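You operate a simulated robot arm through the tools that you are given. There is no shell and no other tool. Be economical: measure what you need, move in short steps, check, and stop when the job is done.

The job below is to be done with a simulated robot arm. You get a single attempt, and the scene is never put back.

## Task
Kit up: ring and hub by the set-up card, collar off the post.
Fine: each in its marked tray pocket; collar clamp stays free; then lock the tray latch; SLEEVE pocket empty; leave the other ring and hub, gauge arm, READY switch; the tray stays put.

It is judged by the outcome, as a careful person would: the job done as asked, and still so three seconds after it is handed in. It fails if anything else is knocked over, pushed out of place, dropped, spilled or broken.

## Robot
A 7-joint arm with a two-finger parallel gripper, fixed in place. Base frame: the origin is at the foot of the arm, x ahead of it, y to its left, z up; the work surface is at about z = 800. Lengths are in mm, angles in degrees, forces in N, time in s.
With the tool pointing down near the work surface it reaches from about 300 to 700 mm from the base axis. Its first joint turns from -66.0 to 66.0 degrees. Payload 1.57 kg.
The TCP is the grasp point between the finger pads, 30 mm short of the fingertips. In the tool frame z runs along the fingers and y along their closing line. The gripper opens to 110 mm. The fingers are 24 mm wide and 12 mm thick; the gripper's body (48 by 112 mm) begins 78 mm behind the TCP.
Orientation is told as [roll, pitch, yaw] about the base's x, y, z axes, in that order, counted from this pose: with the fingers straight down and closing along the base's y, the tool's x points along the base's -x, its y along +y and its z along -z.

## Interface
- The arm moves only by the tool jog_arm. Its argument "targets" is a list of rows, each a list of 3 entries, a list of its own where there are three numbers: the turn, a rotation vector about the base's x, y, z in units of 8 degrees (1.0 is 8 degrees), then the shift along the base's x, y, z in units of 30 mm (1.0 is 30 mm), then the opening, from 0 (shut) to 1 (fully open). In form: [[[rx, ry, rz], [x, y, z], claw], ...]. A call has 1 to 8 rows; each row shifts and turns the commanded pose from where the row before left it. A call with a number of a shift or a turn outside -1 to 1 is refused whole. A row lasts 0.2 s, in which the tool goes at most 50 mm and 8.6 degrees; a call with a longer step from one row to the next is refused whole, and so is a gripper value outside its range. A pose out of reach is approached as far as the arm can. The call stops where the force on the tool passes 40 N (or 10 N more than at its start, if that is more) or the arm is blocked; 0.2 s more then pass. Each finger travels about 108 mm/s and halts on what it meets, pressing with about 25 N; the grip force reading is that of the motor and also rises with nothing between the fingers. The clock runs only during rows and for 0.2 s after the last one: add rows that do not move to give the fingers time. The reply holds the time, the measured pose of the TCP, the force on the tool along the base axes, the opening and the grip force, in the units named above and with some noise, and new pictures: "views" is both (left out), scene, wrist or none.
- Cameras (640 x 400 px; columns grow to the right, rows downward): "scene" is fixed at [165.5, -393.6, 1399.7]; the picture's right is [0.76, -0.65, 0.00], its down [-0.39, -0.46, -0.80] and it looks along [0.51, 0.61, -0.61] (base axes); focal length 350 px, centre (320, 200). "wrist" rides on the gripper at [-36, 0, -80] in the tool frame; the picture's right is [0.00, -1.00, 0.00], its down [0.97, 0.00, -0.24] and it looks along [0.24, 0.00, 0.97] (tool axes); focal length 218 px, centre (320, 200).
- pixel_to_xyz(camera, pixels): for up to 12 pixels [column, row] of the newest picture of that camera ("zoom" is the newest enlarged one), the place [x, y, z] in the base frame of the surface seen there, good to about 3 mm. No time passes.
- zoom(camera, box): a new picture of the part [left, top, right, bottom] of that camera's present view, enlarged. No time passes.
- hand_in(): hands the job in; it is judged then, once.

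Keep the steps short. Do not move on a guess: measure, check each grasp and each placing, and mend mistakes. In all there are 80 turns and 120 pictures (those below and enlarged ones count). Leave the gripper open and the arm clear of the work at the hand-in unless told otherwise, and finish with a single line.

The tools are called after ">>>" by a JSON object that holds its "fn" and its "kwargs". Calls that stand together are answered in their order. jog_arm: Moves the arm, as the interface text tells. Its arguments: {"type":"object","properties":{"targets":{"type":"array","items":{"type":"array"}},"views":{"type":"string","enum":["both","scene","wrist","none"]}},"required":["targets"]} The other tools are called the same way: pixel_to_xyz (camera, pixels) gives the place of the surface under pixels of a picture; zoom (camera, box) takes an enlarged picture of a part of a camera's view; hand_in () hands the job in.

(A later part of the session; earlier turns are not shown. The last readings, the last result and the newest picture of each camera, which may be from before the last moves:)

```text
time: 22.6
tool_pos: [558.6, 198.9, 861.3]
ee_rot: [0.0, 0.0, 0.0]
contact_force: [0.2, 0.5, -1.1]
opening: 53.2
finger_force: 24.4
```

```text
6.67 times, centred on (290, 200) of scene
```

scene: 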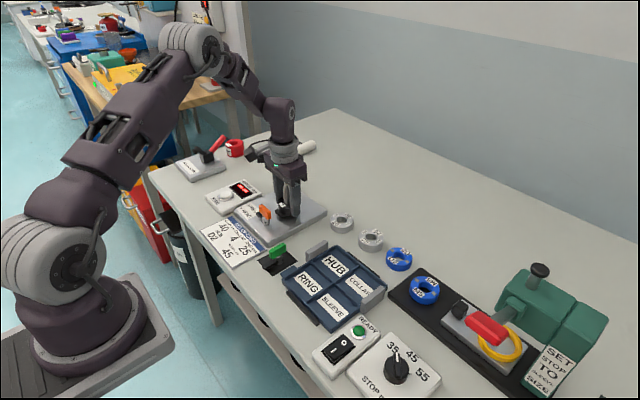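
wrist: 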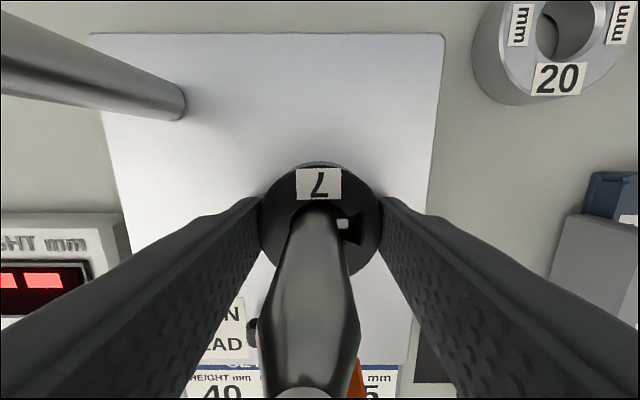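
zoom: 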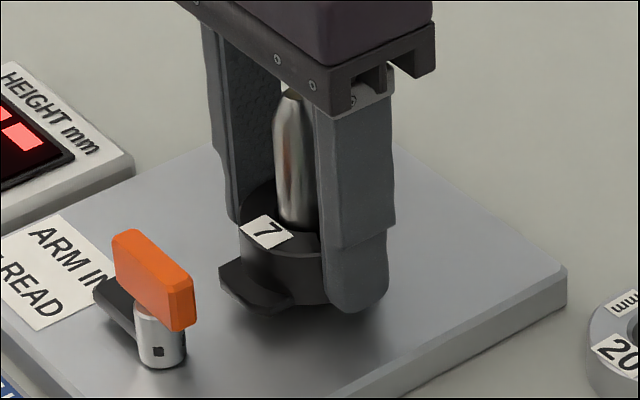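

The collar is lifted clear of the plate. I go another 9 mm slowly and read the vertical force.

>>> {"fn": "jog_arm", "kwargs": {"targets": [[[0, 0, 0], [0, 0, 0.1], 0.0], [[0, 0, 0], [0, 0, 0.1], 0.0], [[0, 0, 0], [0, 0, 0.1], 0.0]], "views": "wrist"}}

>>> {"fn": "zoom", "kwargs": {"camera": "wrist", "box": [300, 170, 400, 270]}}

>>> {"fn": "zoom", "kwargs": {"camera": "scene", "box": [270, 175, 310, 225]}}

```text
time: 23.4
tool_pos: [559.3, 199.1, 871.5]
ee_rot: [0.0, 0.0, 0.0]
contact_force: [-0.4, -0.5, -0.9]
opening: 53.2
finger_force: 24.7
```

wrist: 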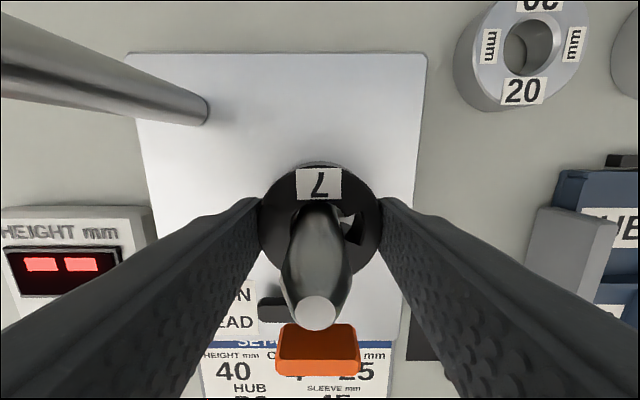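

```text
4.00 times, centred on (350, 220) of wrist
```

zoom: 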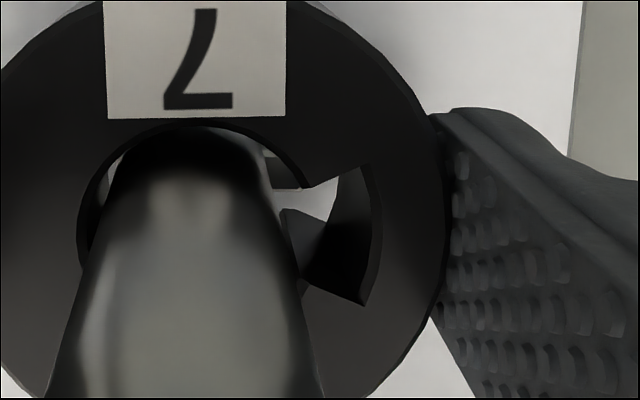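

```text
8.00 times, centred on (290, 200) of scene
```

zoom: 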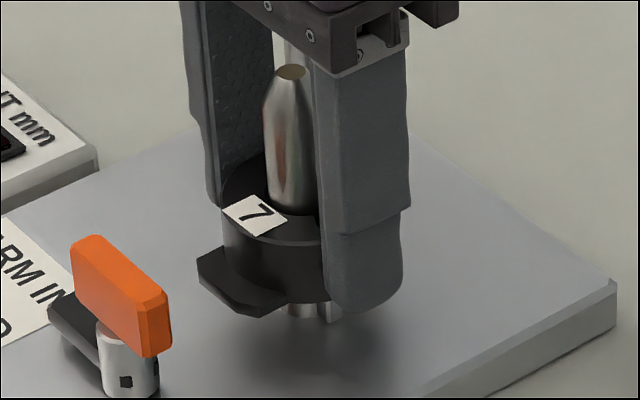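

It is now 18 mm up and the pin is almost below the collar. I keep rising slowly.

>>> {"fn": "jog_arm", "kwargs": {"targets": [[[0, 0, 0], [0, 0, 0.2], 0.0], [[0, 0, 0], [0, 0, 0.25], 0.0], [[0, 0, 0], [0, 0, 0.3], 0.0], [[0, 0, 0], [0, 0, 0.3], 0.0], [[0, 0, 0], [0, 0, 0.3], 0.0], [[0, 0, 0], [0, 0, 0.2], 0.0]], "views": "scene"}}

>>> {"fn": "zoom", "kwargs": {"camera": "scene", "box": [260, 150, 320, 225]}}

```text
time: 24.8
tool_pos: [558.6, 198.6, 916.6]
ee_rot: [0.0, 0.0, 0.0]
contact_force: [-0.2, 0.0, -1.7]
opening: 53.3
finger_force: 25.0
```

scene: 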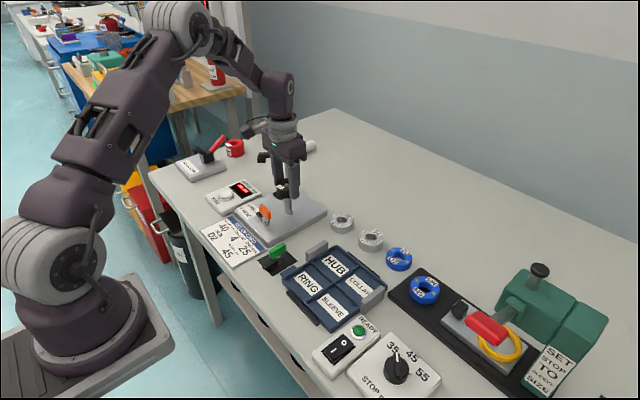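

```text
5.33 times, centred on (290, 188) of scene
```

zoom: 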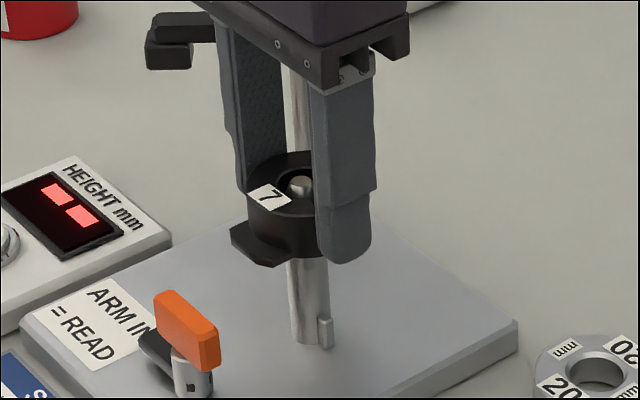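

The collar is clean above the pin. Before choosing the placing grip I measure the tray's walls, since the fingers must clear them.

>>> {"fn": "zoom", "kwargs": {"camera": "scene", "box": [275, 235, 395, 335]}}

>>> {"fn": "pixel_to_xyz", "kwargs": {"camera": "zoom", "pixels": [[255, 68], [410, 130], [535, 195], [275, 178], [355, 165], [180, 130], [245, 345], [395, 245], [315, 225], [230, 205], [150, 190], [335, 270]]}}

```text
4.00 times, centred on (335, 285) of scene
```

zoom: 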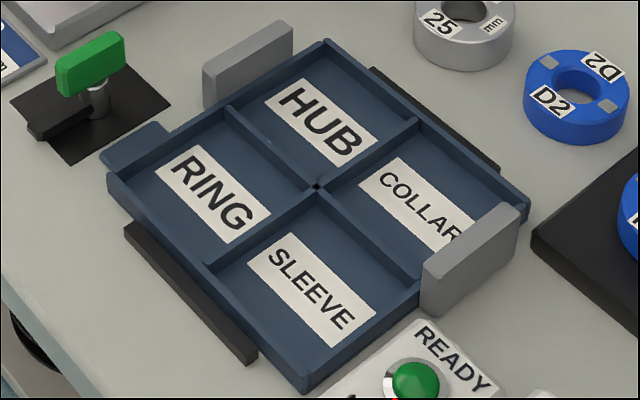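

```text
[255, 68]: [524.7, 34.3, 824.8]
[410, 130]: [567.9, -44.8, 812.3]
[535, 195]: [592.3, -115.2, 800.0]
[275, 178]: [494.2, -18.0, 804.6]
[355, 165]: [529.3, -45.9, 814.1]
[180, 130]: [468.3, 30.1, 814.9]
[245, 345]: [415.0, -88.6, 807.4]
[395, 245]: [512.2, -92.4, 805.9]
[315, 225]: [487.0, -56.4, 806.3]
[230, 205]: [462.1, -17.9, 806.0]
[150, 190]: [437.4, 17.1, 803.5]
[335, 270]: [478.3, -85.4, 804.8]
```

Rim and dividers stand at about z 816 over a floor at 804. With this low grip the fingers would foul the walls, so I lower the collar back down the post. There I'll grip it about 11 mm higher.

>>> {"fn": "jog_arm", "kwargs": {"targets": [[[0, 0, 0], [0, 0, -0.3], 0.0], [[0, 0, 0], [0, 0, -0.3], 0.0], [[0, 0, 0], [0, 0, -0.3], 0.0], [[0, 0, 0], [0, 0, -0.3], 0.0], [[0, 0, 0], [0, 0, -0.3], 0.0], [[0, 0, 0], [0, 0, -0.3], 0.0], [[0, 0, 0], [0, 0, -0.25], 0.0], [[0, 0, 0], [0, 0, 0], 0.0]], "views": "wrist"}}

```text
time: 26.6
tool_pos: [559.7, 199.8, 855.1]
ee_rot: [0.0, -0.1, 0.1]
contact_force: [-0.4, -0.2, 0.1]
opening: 53.3
finger_force: 25.1
```

wrist: 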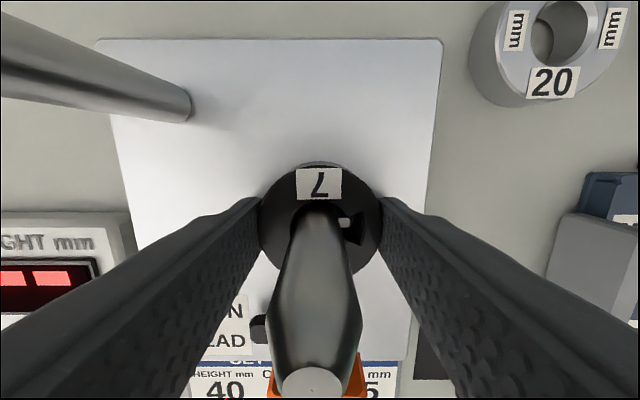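

About 2–3 mm remain. I lower that, release slightly, rise 11 mm and grip again.

>>> {"fn": "jog_arm", "kwargs": {"targets": [[[0, 0, 0], [0, 0, -0.1], 0.0], [[0, 0, 0], [0, 0, 0], 0.0], [[0, 0, 0], [0, 0, 0], 0.6], [[0, 0, 0], [0, 0, 0], 0.6], [[0, 0, 0], [0, -0.04, 0.4], 0.6], [[0, 0, 0], [0, 0, 0], 0.6]], "views": "none"}}

>>> {"fn": "jog_arm", "kwargs": {"targets": [[[0, 0, 0], [0, 0, 0], 0.4], [[0, 0, 0], [0, 0, 0], 0], [[0, 0, 0], [0, 0, 0], 0], [[0, 0, 0], [0, 0, 0], 0], [[0, 0, 0], [0, 0, 0.1], 0], [[0, 0, 0], [0, 0, 0.1], 0]]}}

>>> {"fn": "zoom", "kwargs": {"camera": "scene", "box": [260, 165, 320, 225]}}

```text
time: 28.0
tool_pos: [560.3, 197.1, 864.7]
ee_rot: [0.0, 0.0, 0.0]
contact_force: [0.1, -0.4, 0.3]
opening: 66.1
finger_force: 0.1
```

```text
time: 29.4
tool_pos: [559.0, 197.8, 870.1]
ee_rot: [0.0, -0.1, 0.0]
contact_force: [-0.2, 5.7, -4.7]
opening: 53.4
finger_force: 25.0
```

scene: 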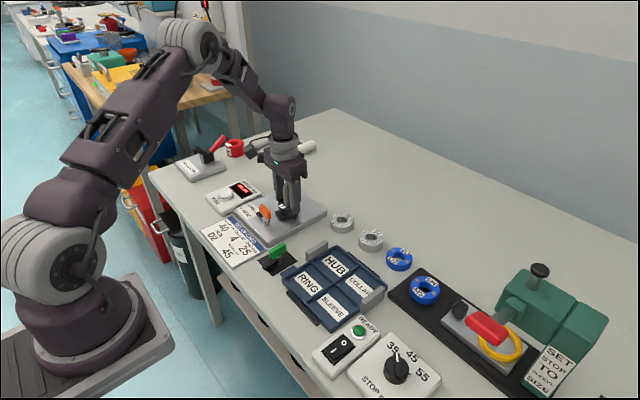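
wrist: 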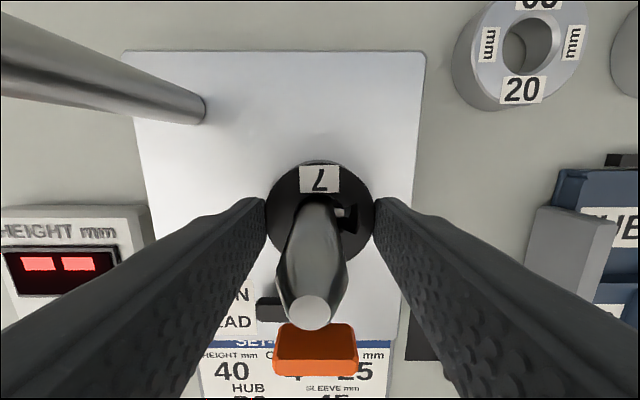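

```text
6.67 times, centred on (290, 195) of scene
```

zoom: 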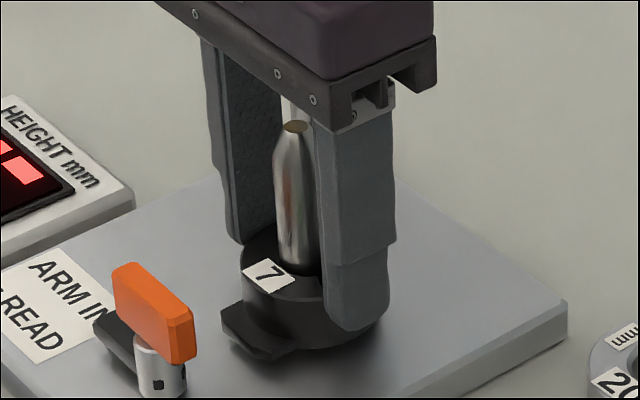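

Gripped higher and rising. A 5.7 N side load shows it rubbing the post, so I shift +1.2 mm in y and rise slowly.

>>> {"fn": "jog_arm", "kwargs": {"targets": [[[0, 0, 0], [0, 0.04, 0], 0], [[0, 0, 0], [0, 0, 0.2], 0], [[0, 0, 0], [0, 0, 0.3], 0], [[0, 0, 0], [0, 0, 0.4], 0], [[0, 0, 0], [0, 0, 0.4], 0], [[0, 0, 0], [0, 0, 0.4], 0], [[0, 0, 0], [0, 0, 0.3], 0]], "views": "none"}}

>>> {"fn": "jog_arm", "kwargs": {"targets": [[[0, 0, 0], [0, 0, 0.3], 0], [[0, 0, 0], [0, 0, 0.4], 0], [[0, 0, 0], [0, 0, 0.4], 0], [[0, 0, 0], [0, 0, 0.4], 0], [[0, 0, 0], [0, 0, 0.3], 0]]}}

```text
time: 31.0
tool_pos: [558.9, 199.4, 929.7]
ee_rot: [0.0, 0.0, 0.0]
contact_force: [-0.2, 0.6, -1.1]
opening: 53.3
finger_force: 25.1
```

```text
time: 32.2
tool_pos: [560.2, 198.5, 985.2]
ee_rot: [0.0, 0.0, 0.1]
contact_force: [0.1, -0.1, -1.3]
opening: 53.4
finger_force: 24.6
```

scene: 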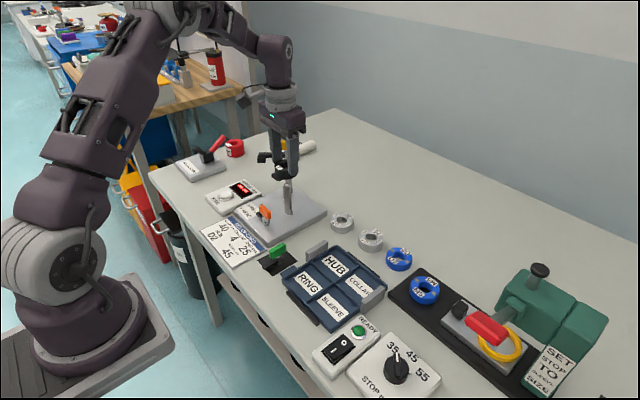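
wrist: 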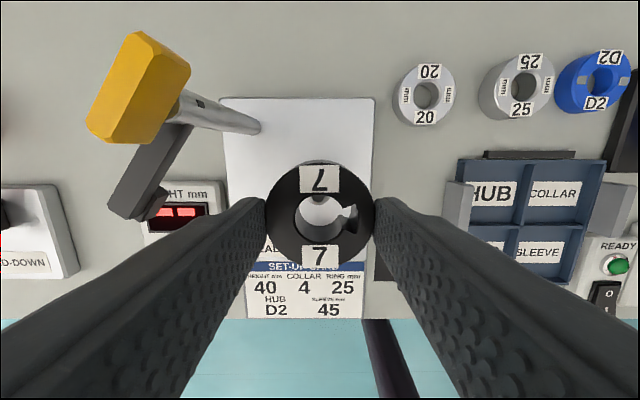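

The collar is off the post. I carry it at this height over the COLLAR pocket, turning 45° so its tab will point to a pocket corner.

>>> {"fn": "jog_arm", "kwargs": {"targets": [[[0, 0, 0.7], [0, -0.4, 0], 0], [[0, 0, 0.7], [0, -0.8, 0], 0], [[0, 0, 0.7], [0, -0.8, 0], 0], [[0, 0, 0.7], [0, -0.8, 0], 0], [[0, 0, 0.7], [0, -0.8, 0], 0], [[0, 0, 0.7], [0, -0.8, 0], 0], [[0, 0, 0.7], [0, -0.8, 0], 0], [[0, 0, 0.7], [0, -0.8, 0], 0]], "views": "none"}}

>>> {"fn": "jog_arm", "kwargs": {"targets": [[[0, 0, 0], [0, -0.8, 0], 0], [[0, 0, 0], [-0.1, -0.8, 0], 0], [[0, 0, 0], [-0.2, -0.8, 0], 0], [[0, 0, 0], [-0.2, -0.6, 0], 0], [[0, 0, 0], [0, -0.3, -0.3], 0], [[0, 0, 0], [0, 0, -0.7], 0], [[0, 0, 0], [0, 0, -0.7], 0], [[0, 0, 0], [0, 0, -0.3], 0]]}}

```text
time: 34.0
tool_pos: [559.9, 18.1, 984.9]
ee_rot: [0.1, 0.0, 44.9]
contact_force: [0.3, -0.5, -1.0]
opening: 53.2
finger_force: 25.2
```

```text
time: 35.8
tool_pos: [545.0, -80.4, 924.2]
ee_rot: [0.0, 0.2, 44.8]
contact_force: [0.5, 0.4, -1.4]
opening: 53.2
finger_force: 25.1
```

scene: 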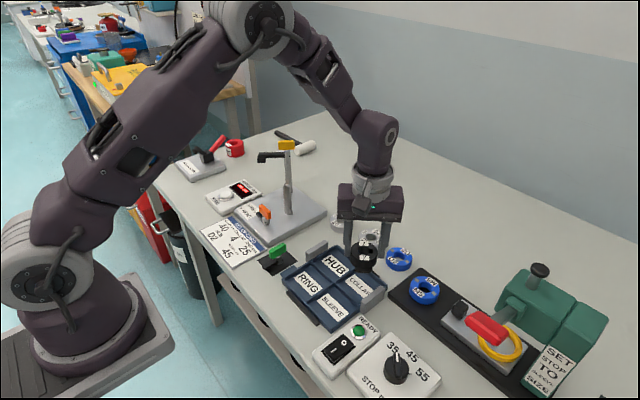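
wrist: 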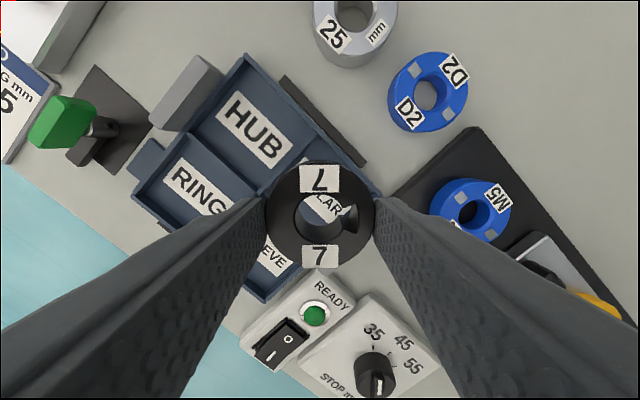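

I refine the tray geometry from this view before lowering.

>>> {"fn": "zoom", "kwargs": {"camera": "wrist", "box": [130, 40, 400, 310]}}

>>> {"fn": "zoom", "kwargs": {"camera": "scene", "box": [290, 230, 400, 340]}}

>>> {"fn": "pixel_to_xyz", "kwargs": {"camera": "wrist", "pixels": [[246, 57], [245, 66], [135, 195], [146, 192], [383, 192], [264, 302], [192, 130], [255, 193], [310, 140], [262, 285], [306, 158]]}}

```text
1.48 times, centred on (265, 175) of wrist
```

zoom: 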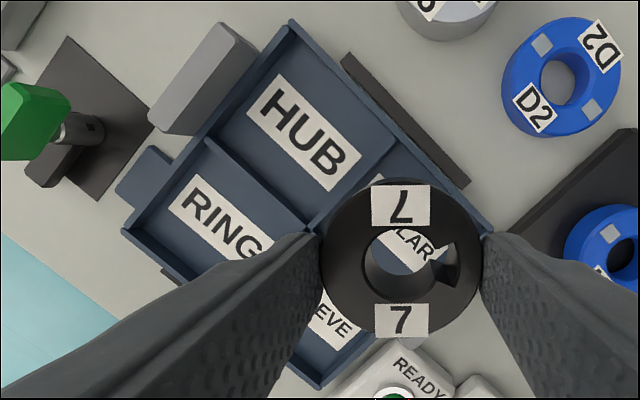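

```text
3.64 times, centred on (345, 285) of scene
```

zoom: 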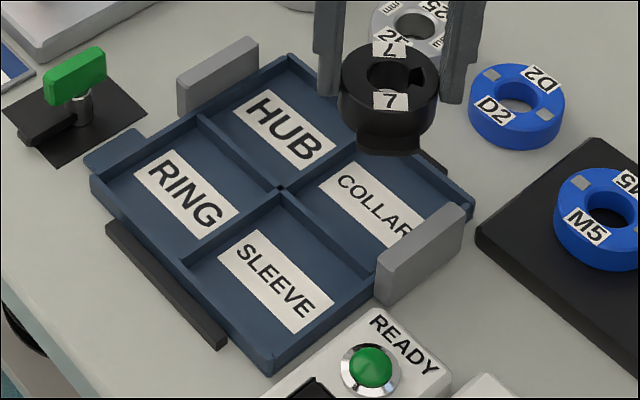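

```text
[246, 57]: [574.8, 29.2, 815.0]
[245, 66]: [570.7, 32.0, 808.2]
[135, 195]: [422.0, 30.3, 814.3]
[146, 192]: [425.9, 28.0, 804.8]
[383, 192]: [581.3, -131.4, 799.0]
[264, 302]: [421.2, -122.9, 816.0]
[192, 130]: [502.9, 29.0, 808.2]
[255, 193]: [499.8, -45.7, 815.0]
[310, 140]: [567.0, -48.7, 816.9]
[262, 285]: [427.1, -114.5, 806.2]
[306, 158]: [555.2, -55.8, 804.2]
```

The COLLAR pocket spans x 503–573, y −120 to −50. With the tab toward (−x, −y), I place the collar centre at (542.5, −80). It should seat at TCP z ≈ 849, and I lower to just above that.

>>> {"fn": "jog_arm", "kwargs": {"targets": [[[0, 0, 0], [-0.08, 0, -0.3], 0], [[0, 0, 0], [0, 0, -0.7], 0], [[0, 0, 0], [0, 0, -0.7], 0], [[0, 0, 0], [0, 0, -0.4], 0], [[0, 0, 0], [0, 0, -0.2], 0], [[0, 0, 0], [0, 0, 0], 0]]}}

>>> {"fn": "zoom", "kwargs": {"camera": "scene", "box": [310, 220, 410, 320]}}

```text
time: 37.2
tool_pos: [542.2, -80.0, 854.5]
ee_rot: [0.0, 0.0, 44.8]
contact_force: [-0.4, 0.3, -1.0]
opening: 53.3
finger_force: 24.9
```

scene: 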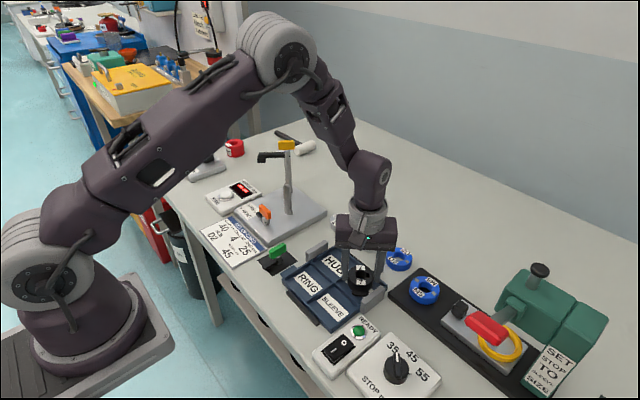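
wrist: 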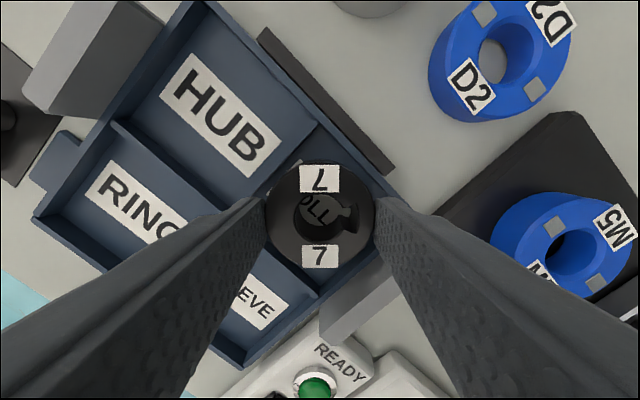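

```text
4.00 times, centred on (360, 270) of scene
```

zoom: 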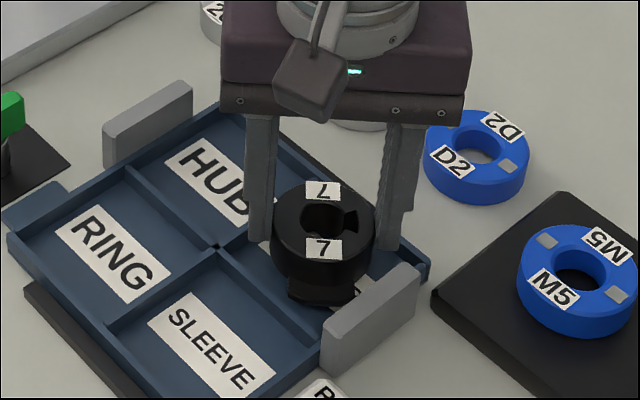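

It is inside the pocket outline. I lower in 1.5 mm steps until the floor takes it.

>>> {"fn": "jog_arm", "kwargs": {"targets": [[[0, 0, 0], [0, 0, -0.06], 0], [[0, 0, 0], [0, 0, -0.06], 0], [[0, 0, 0], [0, 0, -0.04], 0], [[0, 0, 0], [0, 0, 0], 0]], "views": "none"}}

```text
time: 38.2
tool_pos: [542.9, -81.0, 850.4]
ee_rot: [0.0, 0.0, 44.9]
contact_force: [0.3, -0.8, -1.4]
opening: 53.3
finger_force: 25.1
```

>>> {"fn": "jog_arm", "kwargs": {"targets": [[[0, 0, 0], [0, 0, -0.04], 0], [[0, 0, 0], [0, 0, -0.03], 0], [[0, 0, 0], [0, 0, 0], 0]], "views": "none"}}

```text
time: 39.0
tool_pos: [542.2, -80.3, 849.4]
ee_rot: [-0.1, 0.0, 44.8]
contact_force: [-2.3, 0.1, 17.5]
opening: 53.2
finger_force: 25.0
```

Contact at 17 N shows it is seated. I ease up 0.6 mm, open, and rise clear.

>>> {"fn": "jog_arm", "kwargs": {"targets": [[[0, 0, 0], [0, 0, 0.02], 0], [[0, 0, 0], [0, 0, 0], 0.62], [[0, 0, 0], [0, 0, 0], 0.62], [[0, 0, 0], [0, 0, 0.4], 0.62], [[0, 0, 0], [0, 0, 0.9], 0.62], [[0, 0, 0], [0, 0, 1], 0.62], [[0, 0, 0], [0, 0, 1], 0.62], [[0, 0, 0], [0, 0, 0], 0.62]]}}

>>> {"fn": "zoom", "kwargs": {"camera": "scene", "box": [290, 230, 400, 340]}}

>>> {"fn": "zoom", "kwargs": {"camera": "wrist", "box": [120, 40, 420, 310]}}

```text
time: 40.8
tool_pos: [540.8, -79.7, 948.6]
ee_rot: [0.0, 0.0, 44.8]
contact_force: [0.5, 0.0, -0.2]
opening: 68.3
finger_force: 0.0
```

scene: 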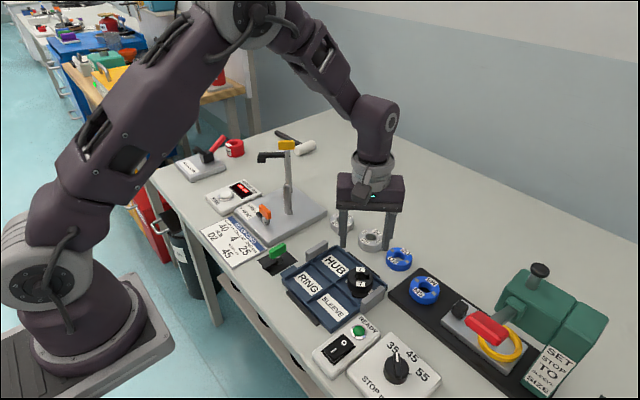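
wrist: 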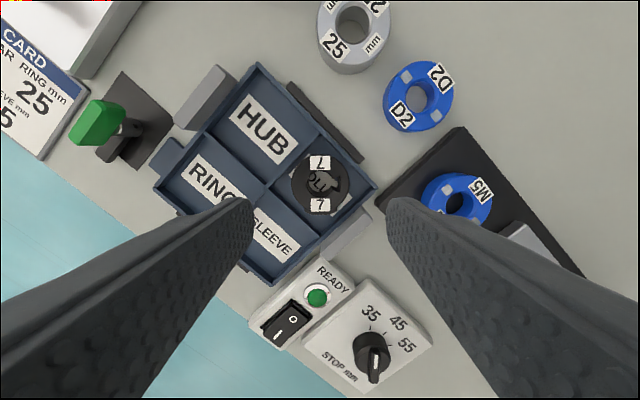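

```text
3.64 times, centred on (345, 285) of scene
```

zoom: 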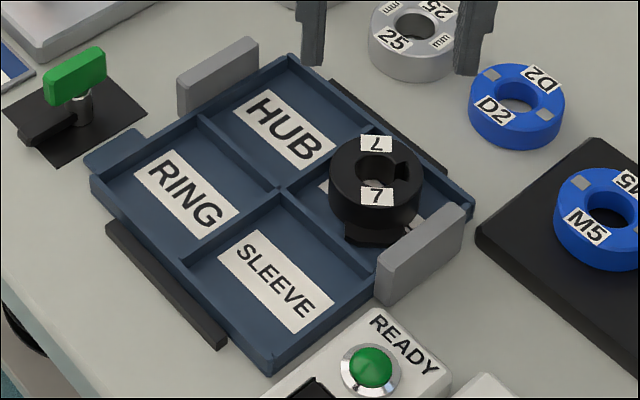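

```text
1.48 times, centred on (270, 175) of wrist
```

zoom: 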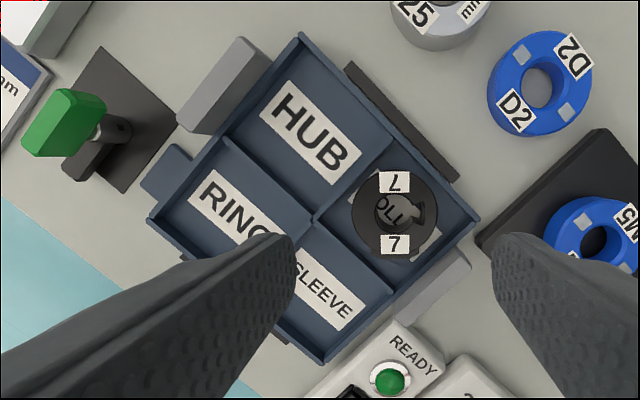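

The collar sits flat in its pocket with the tab inside, and the clamp is free. Next is hub D2 near (656, −92). I go over it and turn to yaw 90, so that when placing, the fingers clear the grey side block.

>>> {"fn": "jog_arm", "kwargs": {"targets": [[[0, 0, 0.8], [0.5, -0.05, 0], 0.7], [[0, 0, 0.8], [0.5, -0.05, 0], 0.75], [[0, 0, 0.8], [0.55, -0.05, 0], 0.75], [[0, 0, 0.8], [0.55, -0.05, 0], 0.75], [[0, 0, 0.8], [0.55, -0.05, 0], 0.75], [[0, 0, 0.8], [0.55, -0.05, 0], 0.75], [[0, 0, 0.85], [0.5, -0.05, 0], 0.75], [[0, 0, 0], [0, 0, 0], 0.75]]}}

```text
time: 42.6
tool_pos: [652.2, -91.3, 948.2]
ee_rot: [0.0, 0.1, 90.1]
contact_force: [-0.5, 0.2, -0.1]
opening: 82.4
finger_force: 0.1
```

scene: 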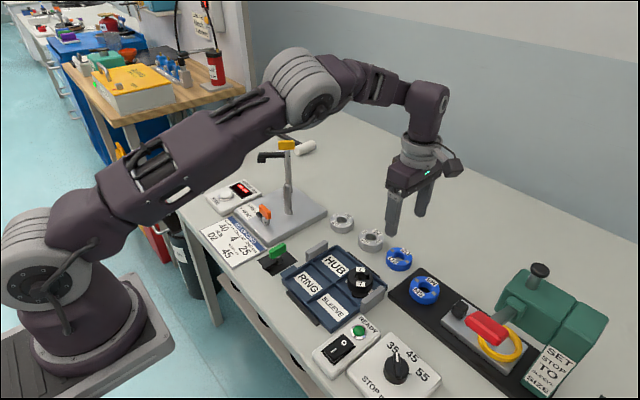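
wrist: 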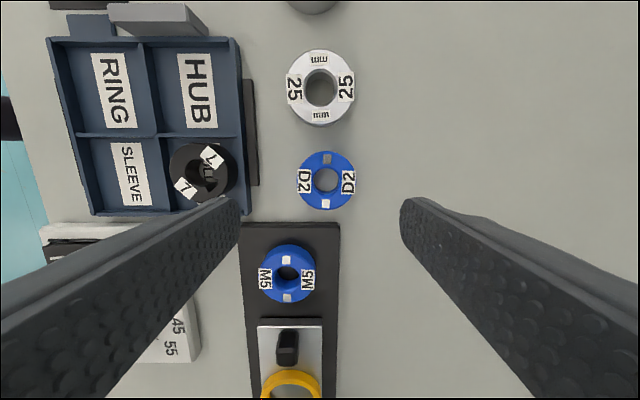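

>>> {"fn": "zoom", "kwargs": {"camera": "wrist", "box": [270, 30, 380, 230]}}

>>> {"fn": "pixel_to_xyz", "kwargs": {"camera": "wrist", "pixels": [[299, 179], [353, 179], [326, 153], [326, 206], [304, 182], [348, 182], [326, 182], [289, 87], [353, 87], [320, 51], [320, 120]]}}

```text
2.00 times, centred on (325, 130) of wrist
```

zoom: 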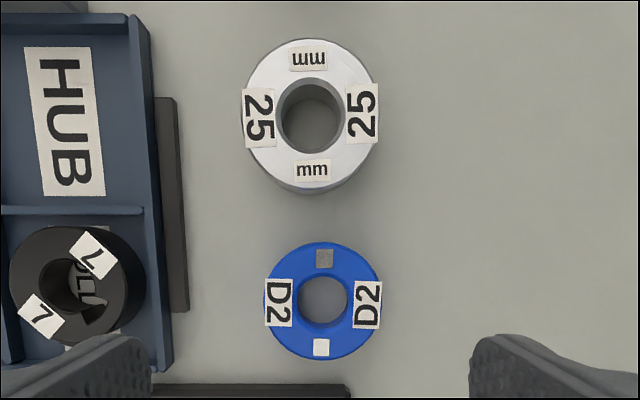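

```text
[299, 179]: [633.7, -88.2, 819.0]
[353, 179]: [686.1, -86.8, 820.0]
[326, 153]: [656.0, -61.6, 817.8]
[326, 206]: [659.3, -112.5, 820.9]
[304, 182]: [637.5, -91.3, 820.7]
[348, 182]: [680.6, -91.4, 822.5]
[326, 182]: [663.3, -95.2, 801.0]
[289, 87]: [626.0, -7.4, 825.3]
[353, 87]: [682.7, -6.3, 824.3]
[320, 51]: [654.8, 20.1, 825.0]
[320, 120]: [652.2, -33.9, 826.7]
```

Hub D2's centre is about (658, −90), top 821. I grip it high, with tips near z 813, so the fingers stay above the tray walls when placing.

>>> {"fn": "jog_arm", "kwargs": {"targets": [[[0, 0, 0], [0.2, 0.04, -0.5], 0.75], [[0, 0, 0], [0, 0, -0.9], 0.75], [[0, 0, 0], [0, 0, -0.9], 0.75], [[0, 0, 0], [0, 0, -0.8], 0.75], [[0, 0, 0], [0, 0, -0.38], 0.75], [[0, 0, 0], [0, 0, 0], 0.75]]}}

```text
time: 44.0
tool_pos: [658.4, -89.4, 844.6]
ee_rot: [0.0, 0.0, 90.0]
contact_force: [0.3, 0.6, -0.3]
opening: 82.4
finger_force: 0.0
```

scene: 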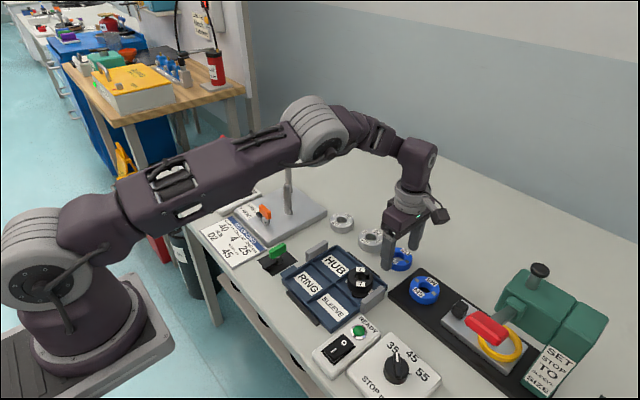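
wrist: 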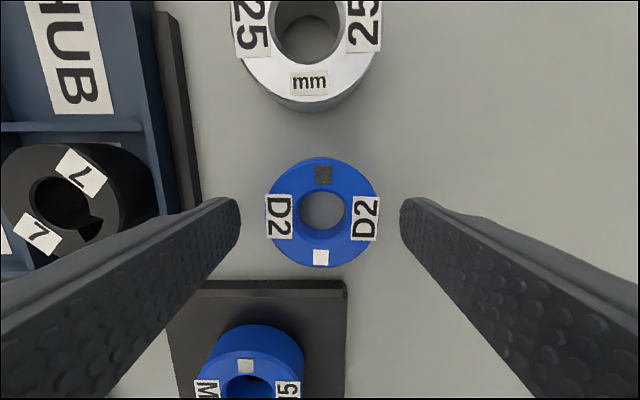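

The hub is centred between the fingers. I close and test-lift.

>>> {"fn": "jog_arm", "kwargs": {"targets": [[[0, 0, 0], [0, 0, -0.03], 0.4], [[0, 0, 0], [0, 0, 0], 0], [[0, 0, 0], [0, 0, 0], 0], [[0, 0, 0], [0, 0, 0], 0], [[0, 0, 0], [0, 0, 0.2], 0], [[0, 0, 0], [0, 0, 0.4], 0], [[0, 0, 0], [0, 0, 0], 0]]}}

>>> {"fn": "zoom", "kwargs": {"camera": "scene", "box": [360, 200, 450, 300]}}

```text
time: 45.6
tool_pos: [657.9, -89.6, 860.2]
ee_rot: [0.1, 0.1, 90.0]
contact_force: [-0.1, -0.2, -1.1]
opening: 56.5
finger_force: 25.5
```

scene: 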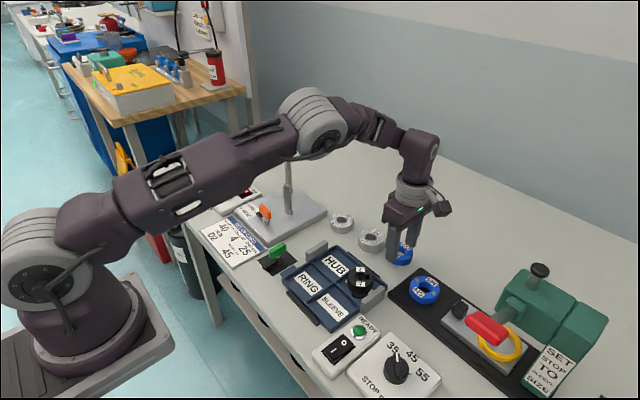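
wrist: 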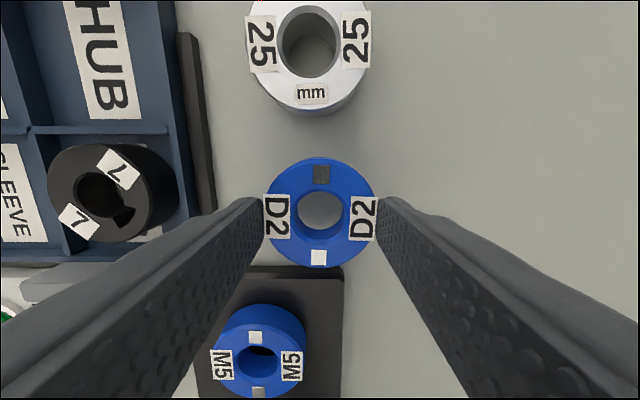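

```text
4.00 times, centred on (405, 250) of scene
```

zoom: 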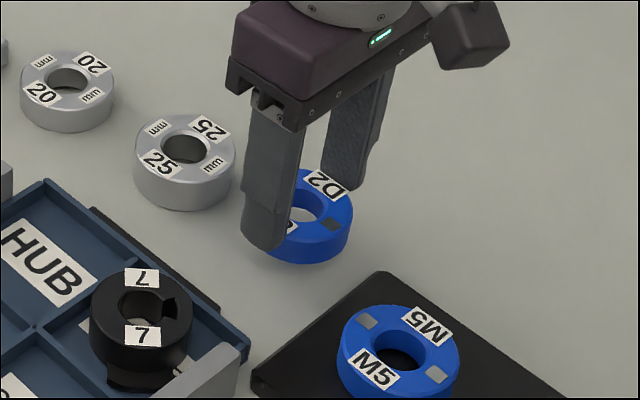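

The hub is held (opening 56.5). I raise it and carry it over the HUB pocket at (539, −9).

>>> {"fn": "jog_arm", "kwargs": {"targets": [[[0, 0, 0], [0, 0, 0.6], 0], [[0, 0, 0], [0, 0, 0.6], 0], [[0, 0, 0], [-0.66, 0.45, 0.2], 0], [[0, 0, 0], [-0.66, 0.45, 0], 0], [[0, 0, 0], [-0.66, 0.45, 0], 0], [[0, 0, 0], [-0.66, 0.45, 0], 0], [[0, 0, 0], [-0.66, 0.45, 0], 0], [[0, 0, 0], [-0.66, 0.45, 0], 0]]}}

>>> {"fn": "pixel_to_xyz", "kwargs": {"camera": "wrist", "pixels": [[320, 160], [320, 260], [272, 190], [370, 190]]}}

```text
time: 47.4
tool_pos: [540.5, -9.7, 903.0]
ee_rot: [0.0, -0.1, 90.0]
contact_force: [0.9, 0.8, -0.2]
opening: 56.6
finger_force: 25.1
```

scene: 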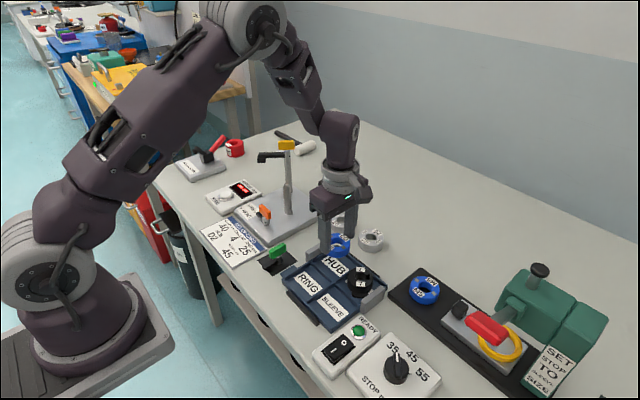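
wrist: 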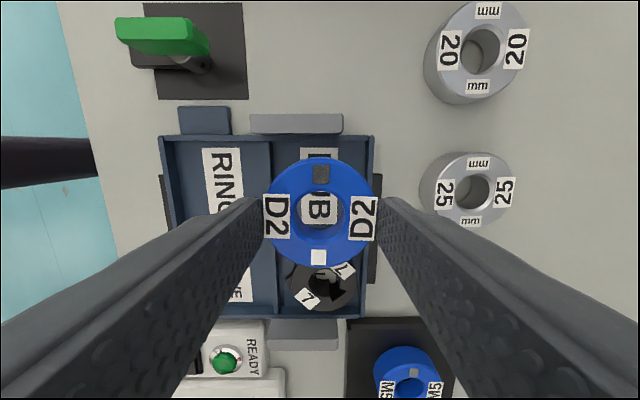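

```text
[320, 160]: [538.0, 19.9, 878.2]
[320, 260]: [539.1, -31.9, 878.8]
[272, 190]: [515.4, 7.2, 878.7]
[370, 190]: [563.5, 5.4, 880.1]
```

The hub is over its pocket (centre ≈ 539, −7). I lower to just above seating at TCP z ≈ 847.

>>> {"fn": "jog_arm", "kwargs": {"targets": [[[0, 0, 0], [0, -0.05, -0.5], 0], [[0, 0, 0], [0, 0, -0.6], 0], [[0, 0, 0], [0, 0, -0.4], 0], [[0, 0, 0], [0, 0, -0.2], 0], [[0, 0, 0], [0, 0, 0], 0]]}}

>>> {"fn": "zoom", "kwargs": {"camera": "scene", "box": [290, 210, 400, 320]}}

```text
time: 48.6
tool_pos: [539.3, -9.4, 850.1]
ee_rot: [-0.1, 0.1, 90.0]
contact_force: [-0.3, -0.8, -0.6]
opening: 56.2
finger_force: 25.1
```

scene: 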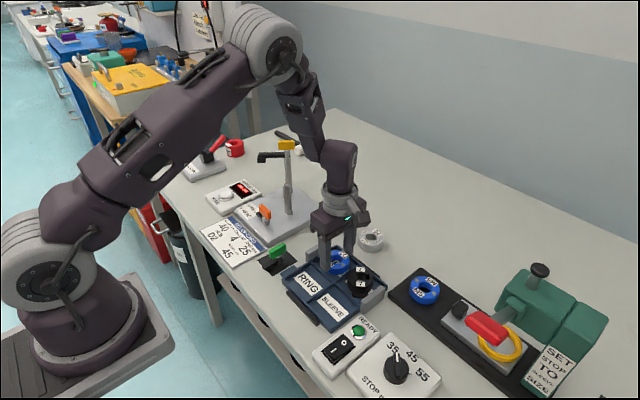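
wrist: 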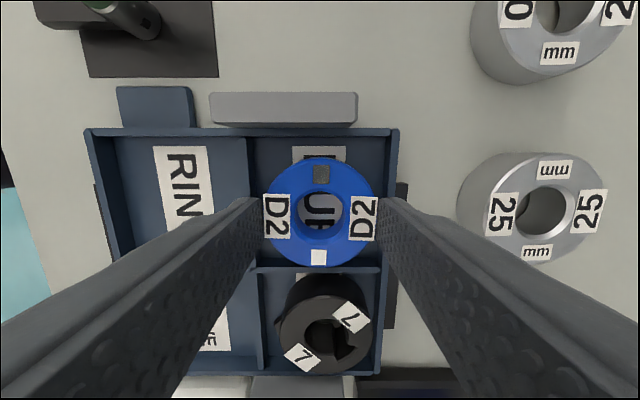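

```text
3.64 times, centred on (345, 265) of scene
```

zoom: 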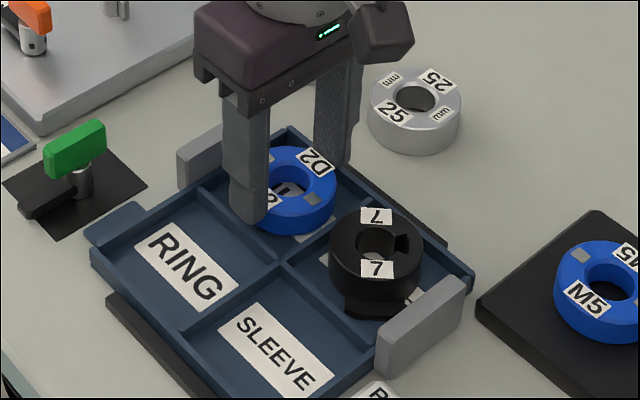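

I lower in 1 mm steps until there is contact.

>>> {"fn": "jog_arm", "kwargs": {"targets": [[[0, 0, 0], [0, 0, -0.04], 0], [[0, 0, 0], [0, 0, -0.03], 0], [[0, 0, 0], [0, 0, 0], 0]], "views": "none"}}

```text
time: 49.4
tool_pos: [538.1, -10.8, 848.1]
ee_rot: [0.0, -0.1, 90.0]
contact_force: [0.1, -0.4, -0.2]
opening: 56.4
finger_force: 25.1
```

>>> {"fn": "jog_arm", "kwargs": {"targets": [[[0, 0, 0], [0, 0, -0.03], 0], [[0, 0, 0], [0, 0, 0], 0]], "views": "none"}}

```text
time: 50.0
tool_pos: [539.2, -10.3, 847.5]
ee_rot: [0.0, 0.0, 90.1]
contact_force: [-0.1, -0.2, -1.0]
opening: 56.4
finger_force: 25.1
```

>>> {"fn": "jog_arm", "kwargs": {"targets": [[[0, 0, 0], [0, 0, -0.03], 0], [[0, 0, 0], [0, 0, 0], 0]], "views": "none"}}

```text
time: 50.6
tool_pos: [539.3, -9.8, 848.1]
ee_rot: [-0.2, 0.0, 90.0]
contact_force: [-4.0, 0.5, 18.2]
opening: 56.8
finger_force: 24.9
```

Contact at 18 N. I ease up slightly, open and rise, then check.

>>> {"fn": "jog_arm", "kwargs": {"targets": [[[0, 0, 0], [0, 0, 0.02], 0], [[0, 0, 0], [0, 0, 0], 0.64], [[0, 0, 0], [0, 0, 0], 0.64], [[0, 0, 0], [0, 0, 0.4], 0.64], [[0, 0, 0], [0, 0, 1], 0.64], [[0, 0, 0], [0, 0, 1], 0.64], [[0, 0, 0], [0, 0, 1], 0.64], [[0, 0, 0], [0, 0, 0], 0.64]]}}

>>> {"fn": "zoom", "kwargs": {"camera": "scene", "box": [290, 225, 400, 335]}}

```text
time: 52.4
tool_pos: [540.6, -9.4, 950.9]
ee_rot: [0.1, -0.1, 90.0]
contact_force: [0.1, -0.1, 0.0]
opening: 70.6
finger_force: 0.0
```

scene: 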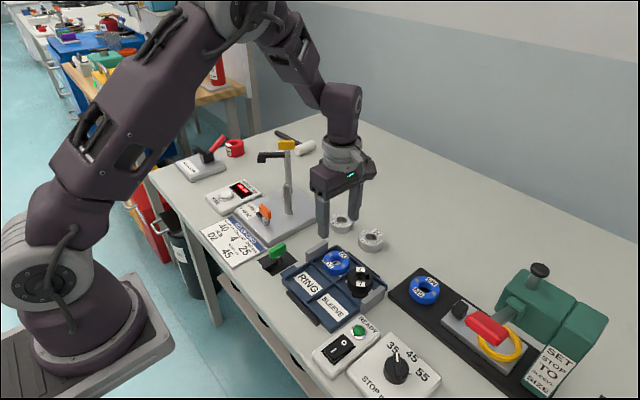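
wrist: 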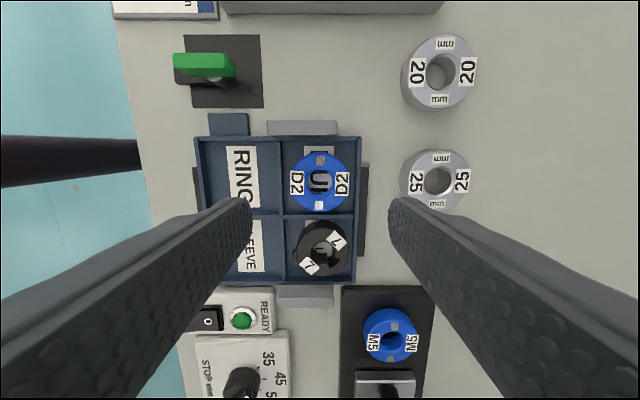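

```text
3.64 times, centred on (345, 280) of scene
```

zoom: 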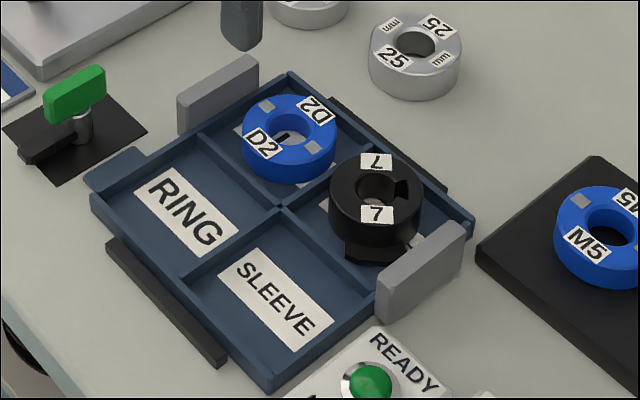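

Hub D2 is in place. Next is ring 25 at about (654, −8). I return to yaw 0 while moving over it.

>>> {"fn": "jog_arm", "kwargs": {"targets": [[[0, 0, -1], [0.4, 0, 0], 0.75], [[0, 0, -1], [0.4, 0, 0], 0.75], [[0, 0, -1], [0.4, 0, 0], 0.75], [[0, 0, -1], [0.4, 0, 0], 0.75], [[0, 0, -1], [0.4, 0, 0], 0.75], [[0, 0, -1], [0.4, 0, 0], 0.75], [[0, 0, -1], [0.4, 0, 0], 0.75], [[0, 0, -1], [0.4, 0, 0], 0.75]], "views": "none"}}

>>> {"fn": "jog_arm", "kwargs": {"targets": [[[0, 0, -1], [0.3, 0, 0], 0.78], [[0, 0, -1], [0.2, 0, 0], 0.78], [[0, 0, -1], [0, 0, 0], 0.78], [[0, 0, -0.25], [0, 0, 0], 0.78], [[0, 0, 0], [0, 0, 0], 0.78]], "views": "wrist"}}

>>> {"fn": "zoom", "kwargs": {"camera": "wrist", "box": [260, 110, 380, 250]}}

```text
time: 54.2
tool_pos: [636.7, -9.4, 951.4]
ee_rot: [-0.1, 0.0, 25.8]
contact_force: [-0.6, 0.6, 0.7]
opening: 82.6
finger_force: 0.1
```

```text
time: 55.4
tool_pos: [651.3, -10.8, 949.9]
ee_rot: [-0.1, 0.1, -0.1]
contact_force: [-0.2, -0.1, -0.1]
opening: 85.2
finger_force: 0.0
```

wrist: 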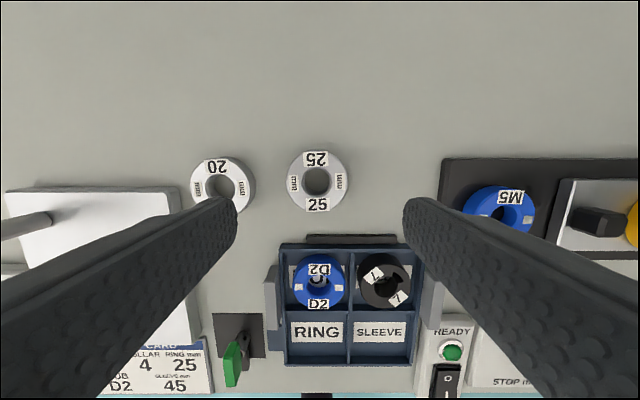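

```text
2.86 times, centred on (320, 180) of wrist
```

zoom: 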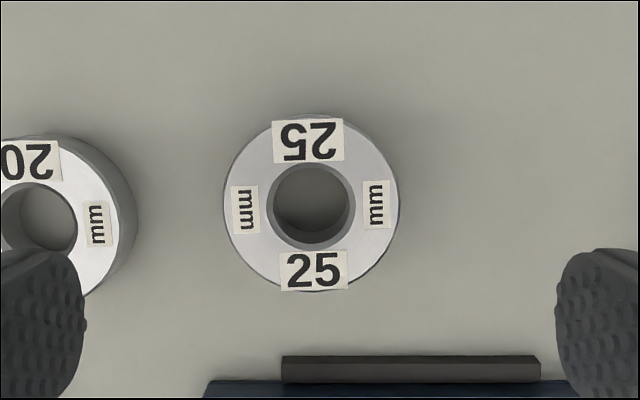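

>>> {"fn": "pixel_to_xyz", "kwargs": {"camera": "zoom", "pixels": [[228, 205], [393, 205], [312, 124], [312, 285], [245, 210], [376, 205], [130, 220], [308, 140], [314, 270]]}}

```text
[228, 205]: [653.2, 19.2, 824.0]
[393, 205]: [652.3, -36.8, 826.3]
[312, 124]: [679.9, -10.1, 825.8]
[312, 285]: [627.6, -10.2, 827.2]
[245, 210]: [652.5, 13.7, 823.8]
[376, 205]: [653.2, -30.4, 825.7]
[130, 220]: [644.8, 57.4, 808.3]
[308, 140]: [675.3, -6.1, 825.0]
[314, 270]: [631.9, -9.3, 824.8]
```

The ring centre is (653.5, −9), 57 mm across, top 825. I lower to grip with tips near z 814.

>>> {"fn": "jog_arm", "kwargs": {"targets": [[[0, 0, 0], [0.07, 0.05, -0.5], 0.72], [[0, 0, 0], [0, 0, -0.9], 0.72], [[0, 0, 0], [0, 0, -0.9], 0.72], [[0, 0, 0], [0, 0, -0.8], 0.72], [[0, 0, 0], [0, 0, -0.42], 0.72], [[0, 0, 0], [0, 0, 0], 0.72]], "views": "wrist"}}

```text
time: 56.8
tool_pos: [653.3, -9.1, 845.4]
ee_rot: [-0.1, 0.0, 0.0]
contact_force: [0.8, 0.3, 0.2]
opening: 79.0
finger_force: 0.0
```

wrist: 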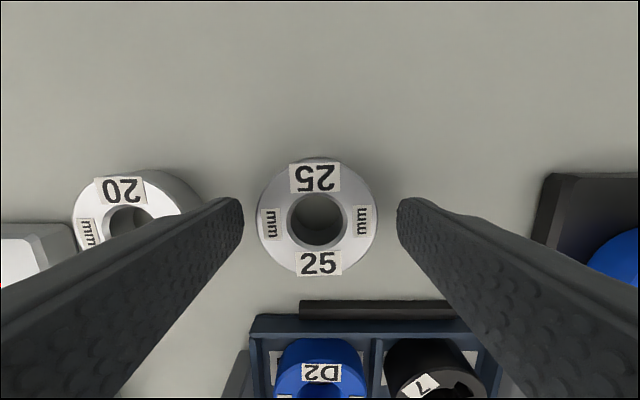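

The ring is centred between the fingers. I close and test-lift.

>>> {"fn": "jog_arm", "kwargs": {"targets": [[[0, 0, 0], [0, 0, 0], 0.4], [[0, 0, 0], [0, 0, 0], 0], [[0, 0, 0], [0, 0, 0], 0], [[0, 0, 0], [0, 0, 0], 0], [[0, 0, 0], [0, 0, 0.2], 0], [[0, 0, 0], [0, 0, 0.4], 0], [[0, 0, 0], [0, 0, 0], 0]], "views": "wrist"}}

```text
time: 58.4
tool_pos: [652.3, -8.0, 862.5]
ee_rot: [-0.1, 0.0, 0.1]
contact_force: [-0.2, 0.6, -1.8]
opening: 58.9
finger_force: 24.8
```

wrist: 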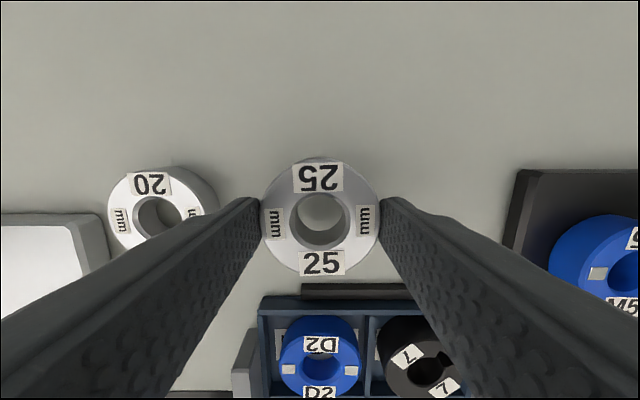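

The ring is held (opening 58.9). I raise it and carry it along −x to the RING pocket at (461, −9).

>>> {"fn": "jog_arm", "kwargs": {"targets": [[[0, 0, 0], [0, 0, 0.5], 0], [[0, 0, 0], [0, 0, 0.6], 0], [[0, 0, 0], [-0.5, 0, 0.4], 0], [[0, 0, 0], [-0.9, 0, 0], 0], [[0, 0, 0], [-0.9, 0, 0], 0], [[0, 0, 0], [-0.9, 0, 0], 0], [[0, 0, 0], [-0.9, 0, 0], 0], [[0, 0, 0], [-0.9, 0, 0], 0]], "views": "none"}}

>>> {"fn": "jog_arm", "kwargs": {"targets": [[[0, 0, 0], [-0.8, 0, 0], 0], [[0, 0, 0], [-0.55, 0, 0], 0], [[0, 0, 0], [0, 0, 0], 0]]}}

>>> {"fn": "zoom", "kwargs": {"camera": "scene", "box": [260, 200, 400, 330]}}

>>> {"fn": "pixel_to_xyz", "kwargs": {"camera": "wrist", "pixels": [[320, 165], [320, 270], [275, 190], [365, 190]]}}

```text
time: 60.2
tool_pos: [503.0, -10.7, 907.7]
ee_rot: [0.1, 0.1, 0.1]
contact_force: [-0.3, -0.6, -1.2]
opening: 59.1
finger_force: 24.7
```

```text
time: 61.0
tool_pos: [462.9, -9.0, 906.4]
ee_rot: [0.1, 0.0, 0.1]
contact_force: [-0.2, 0.1, -2.0]
opening: 58.9
finger_force: 24.8
```

scene: 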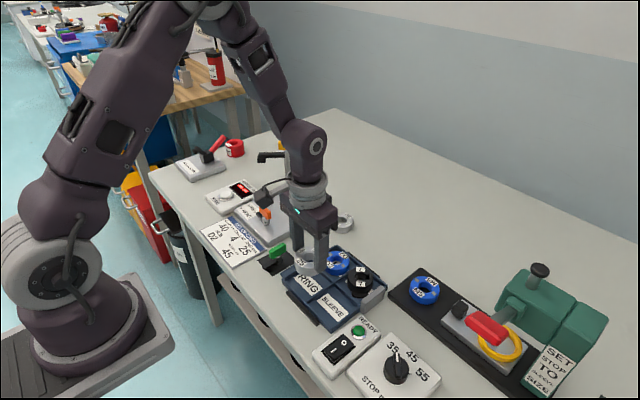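
wrist: 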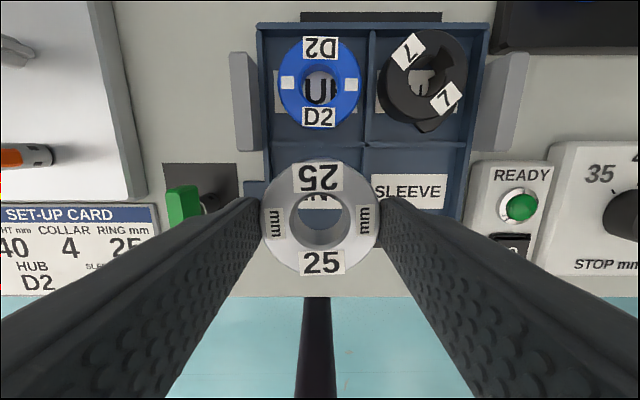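

```text
3.08 times, centred on (330, 265) of scene
```

zoom: 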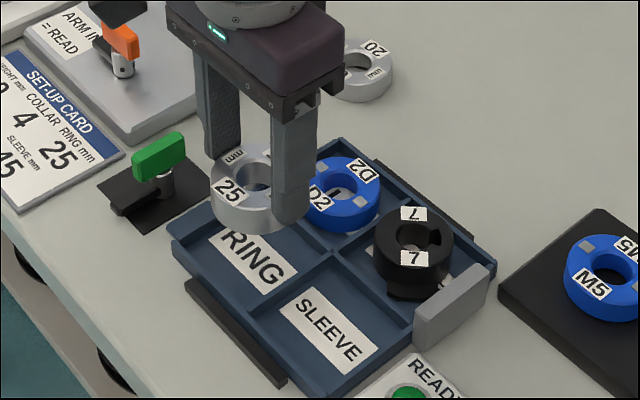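

```text
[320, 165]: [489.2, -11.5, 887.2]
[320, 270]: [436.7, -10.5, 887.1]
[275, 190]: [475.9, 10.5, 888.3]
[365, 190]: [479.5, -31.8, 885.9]
```

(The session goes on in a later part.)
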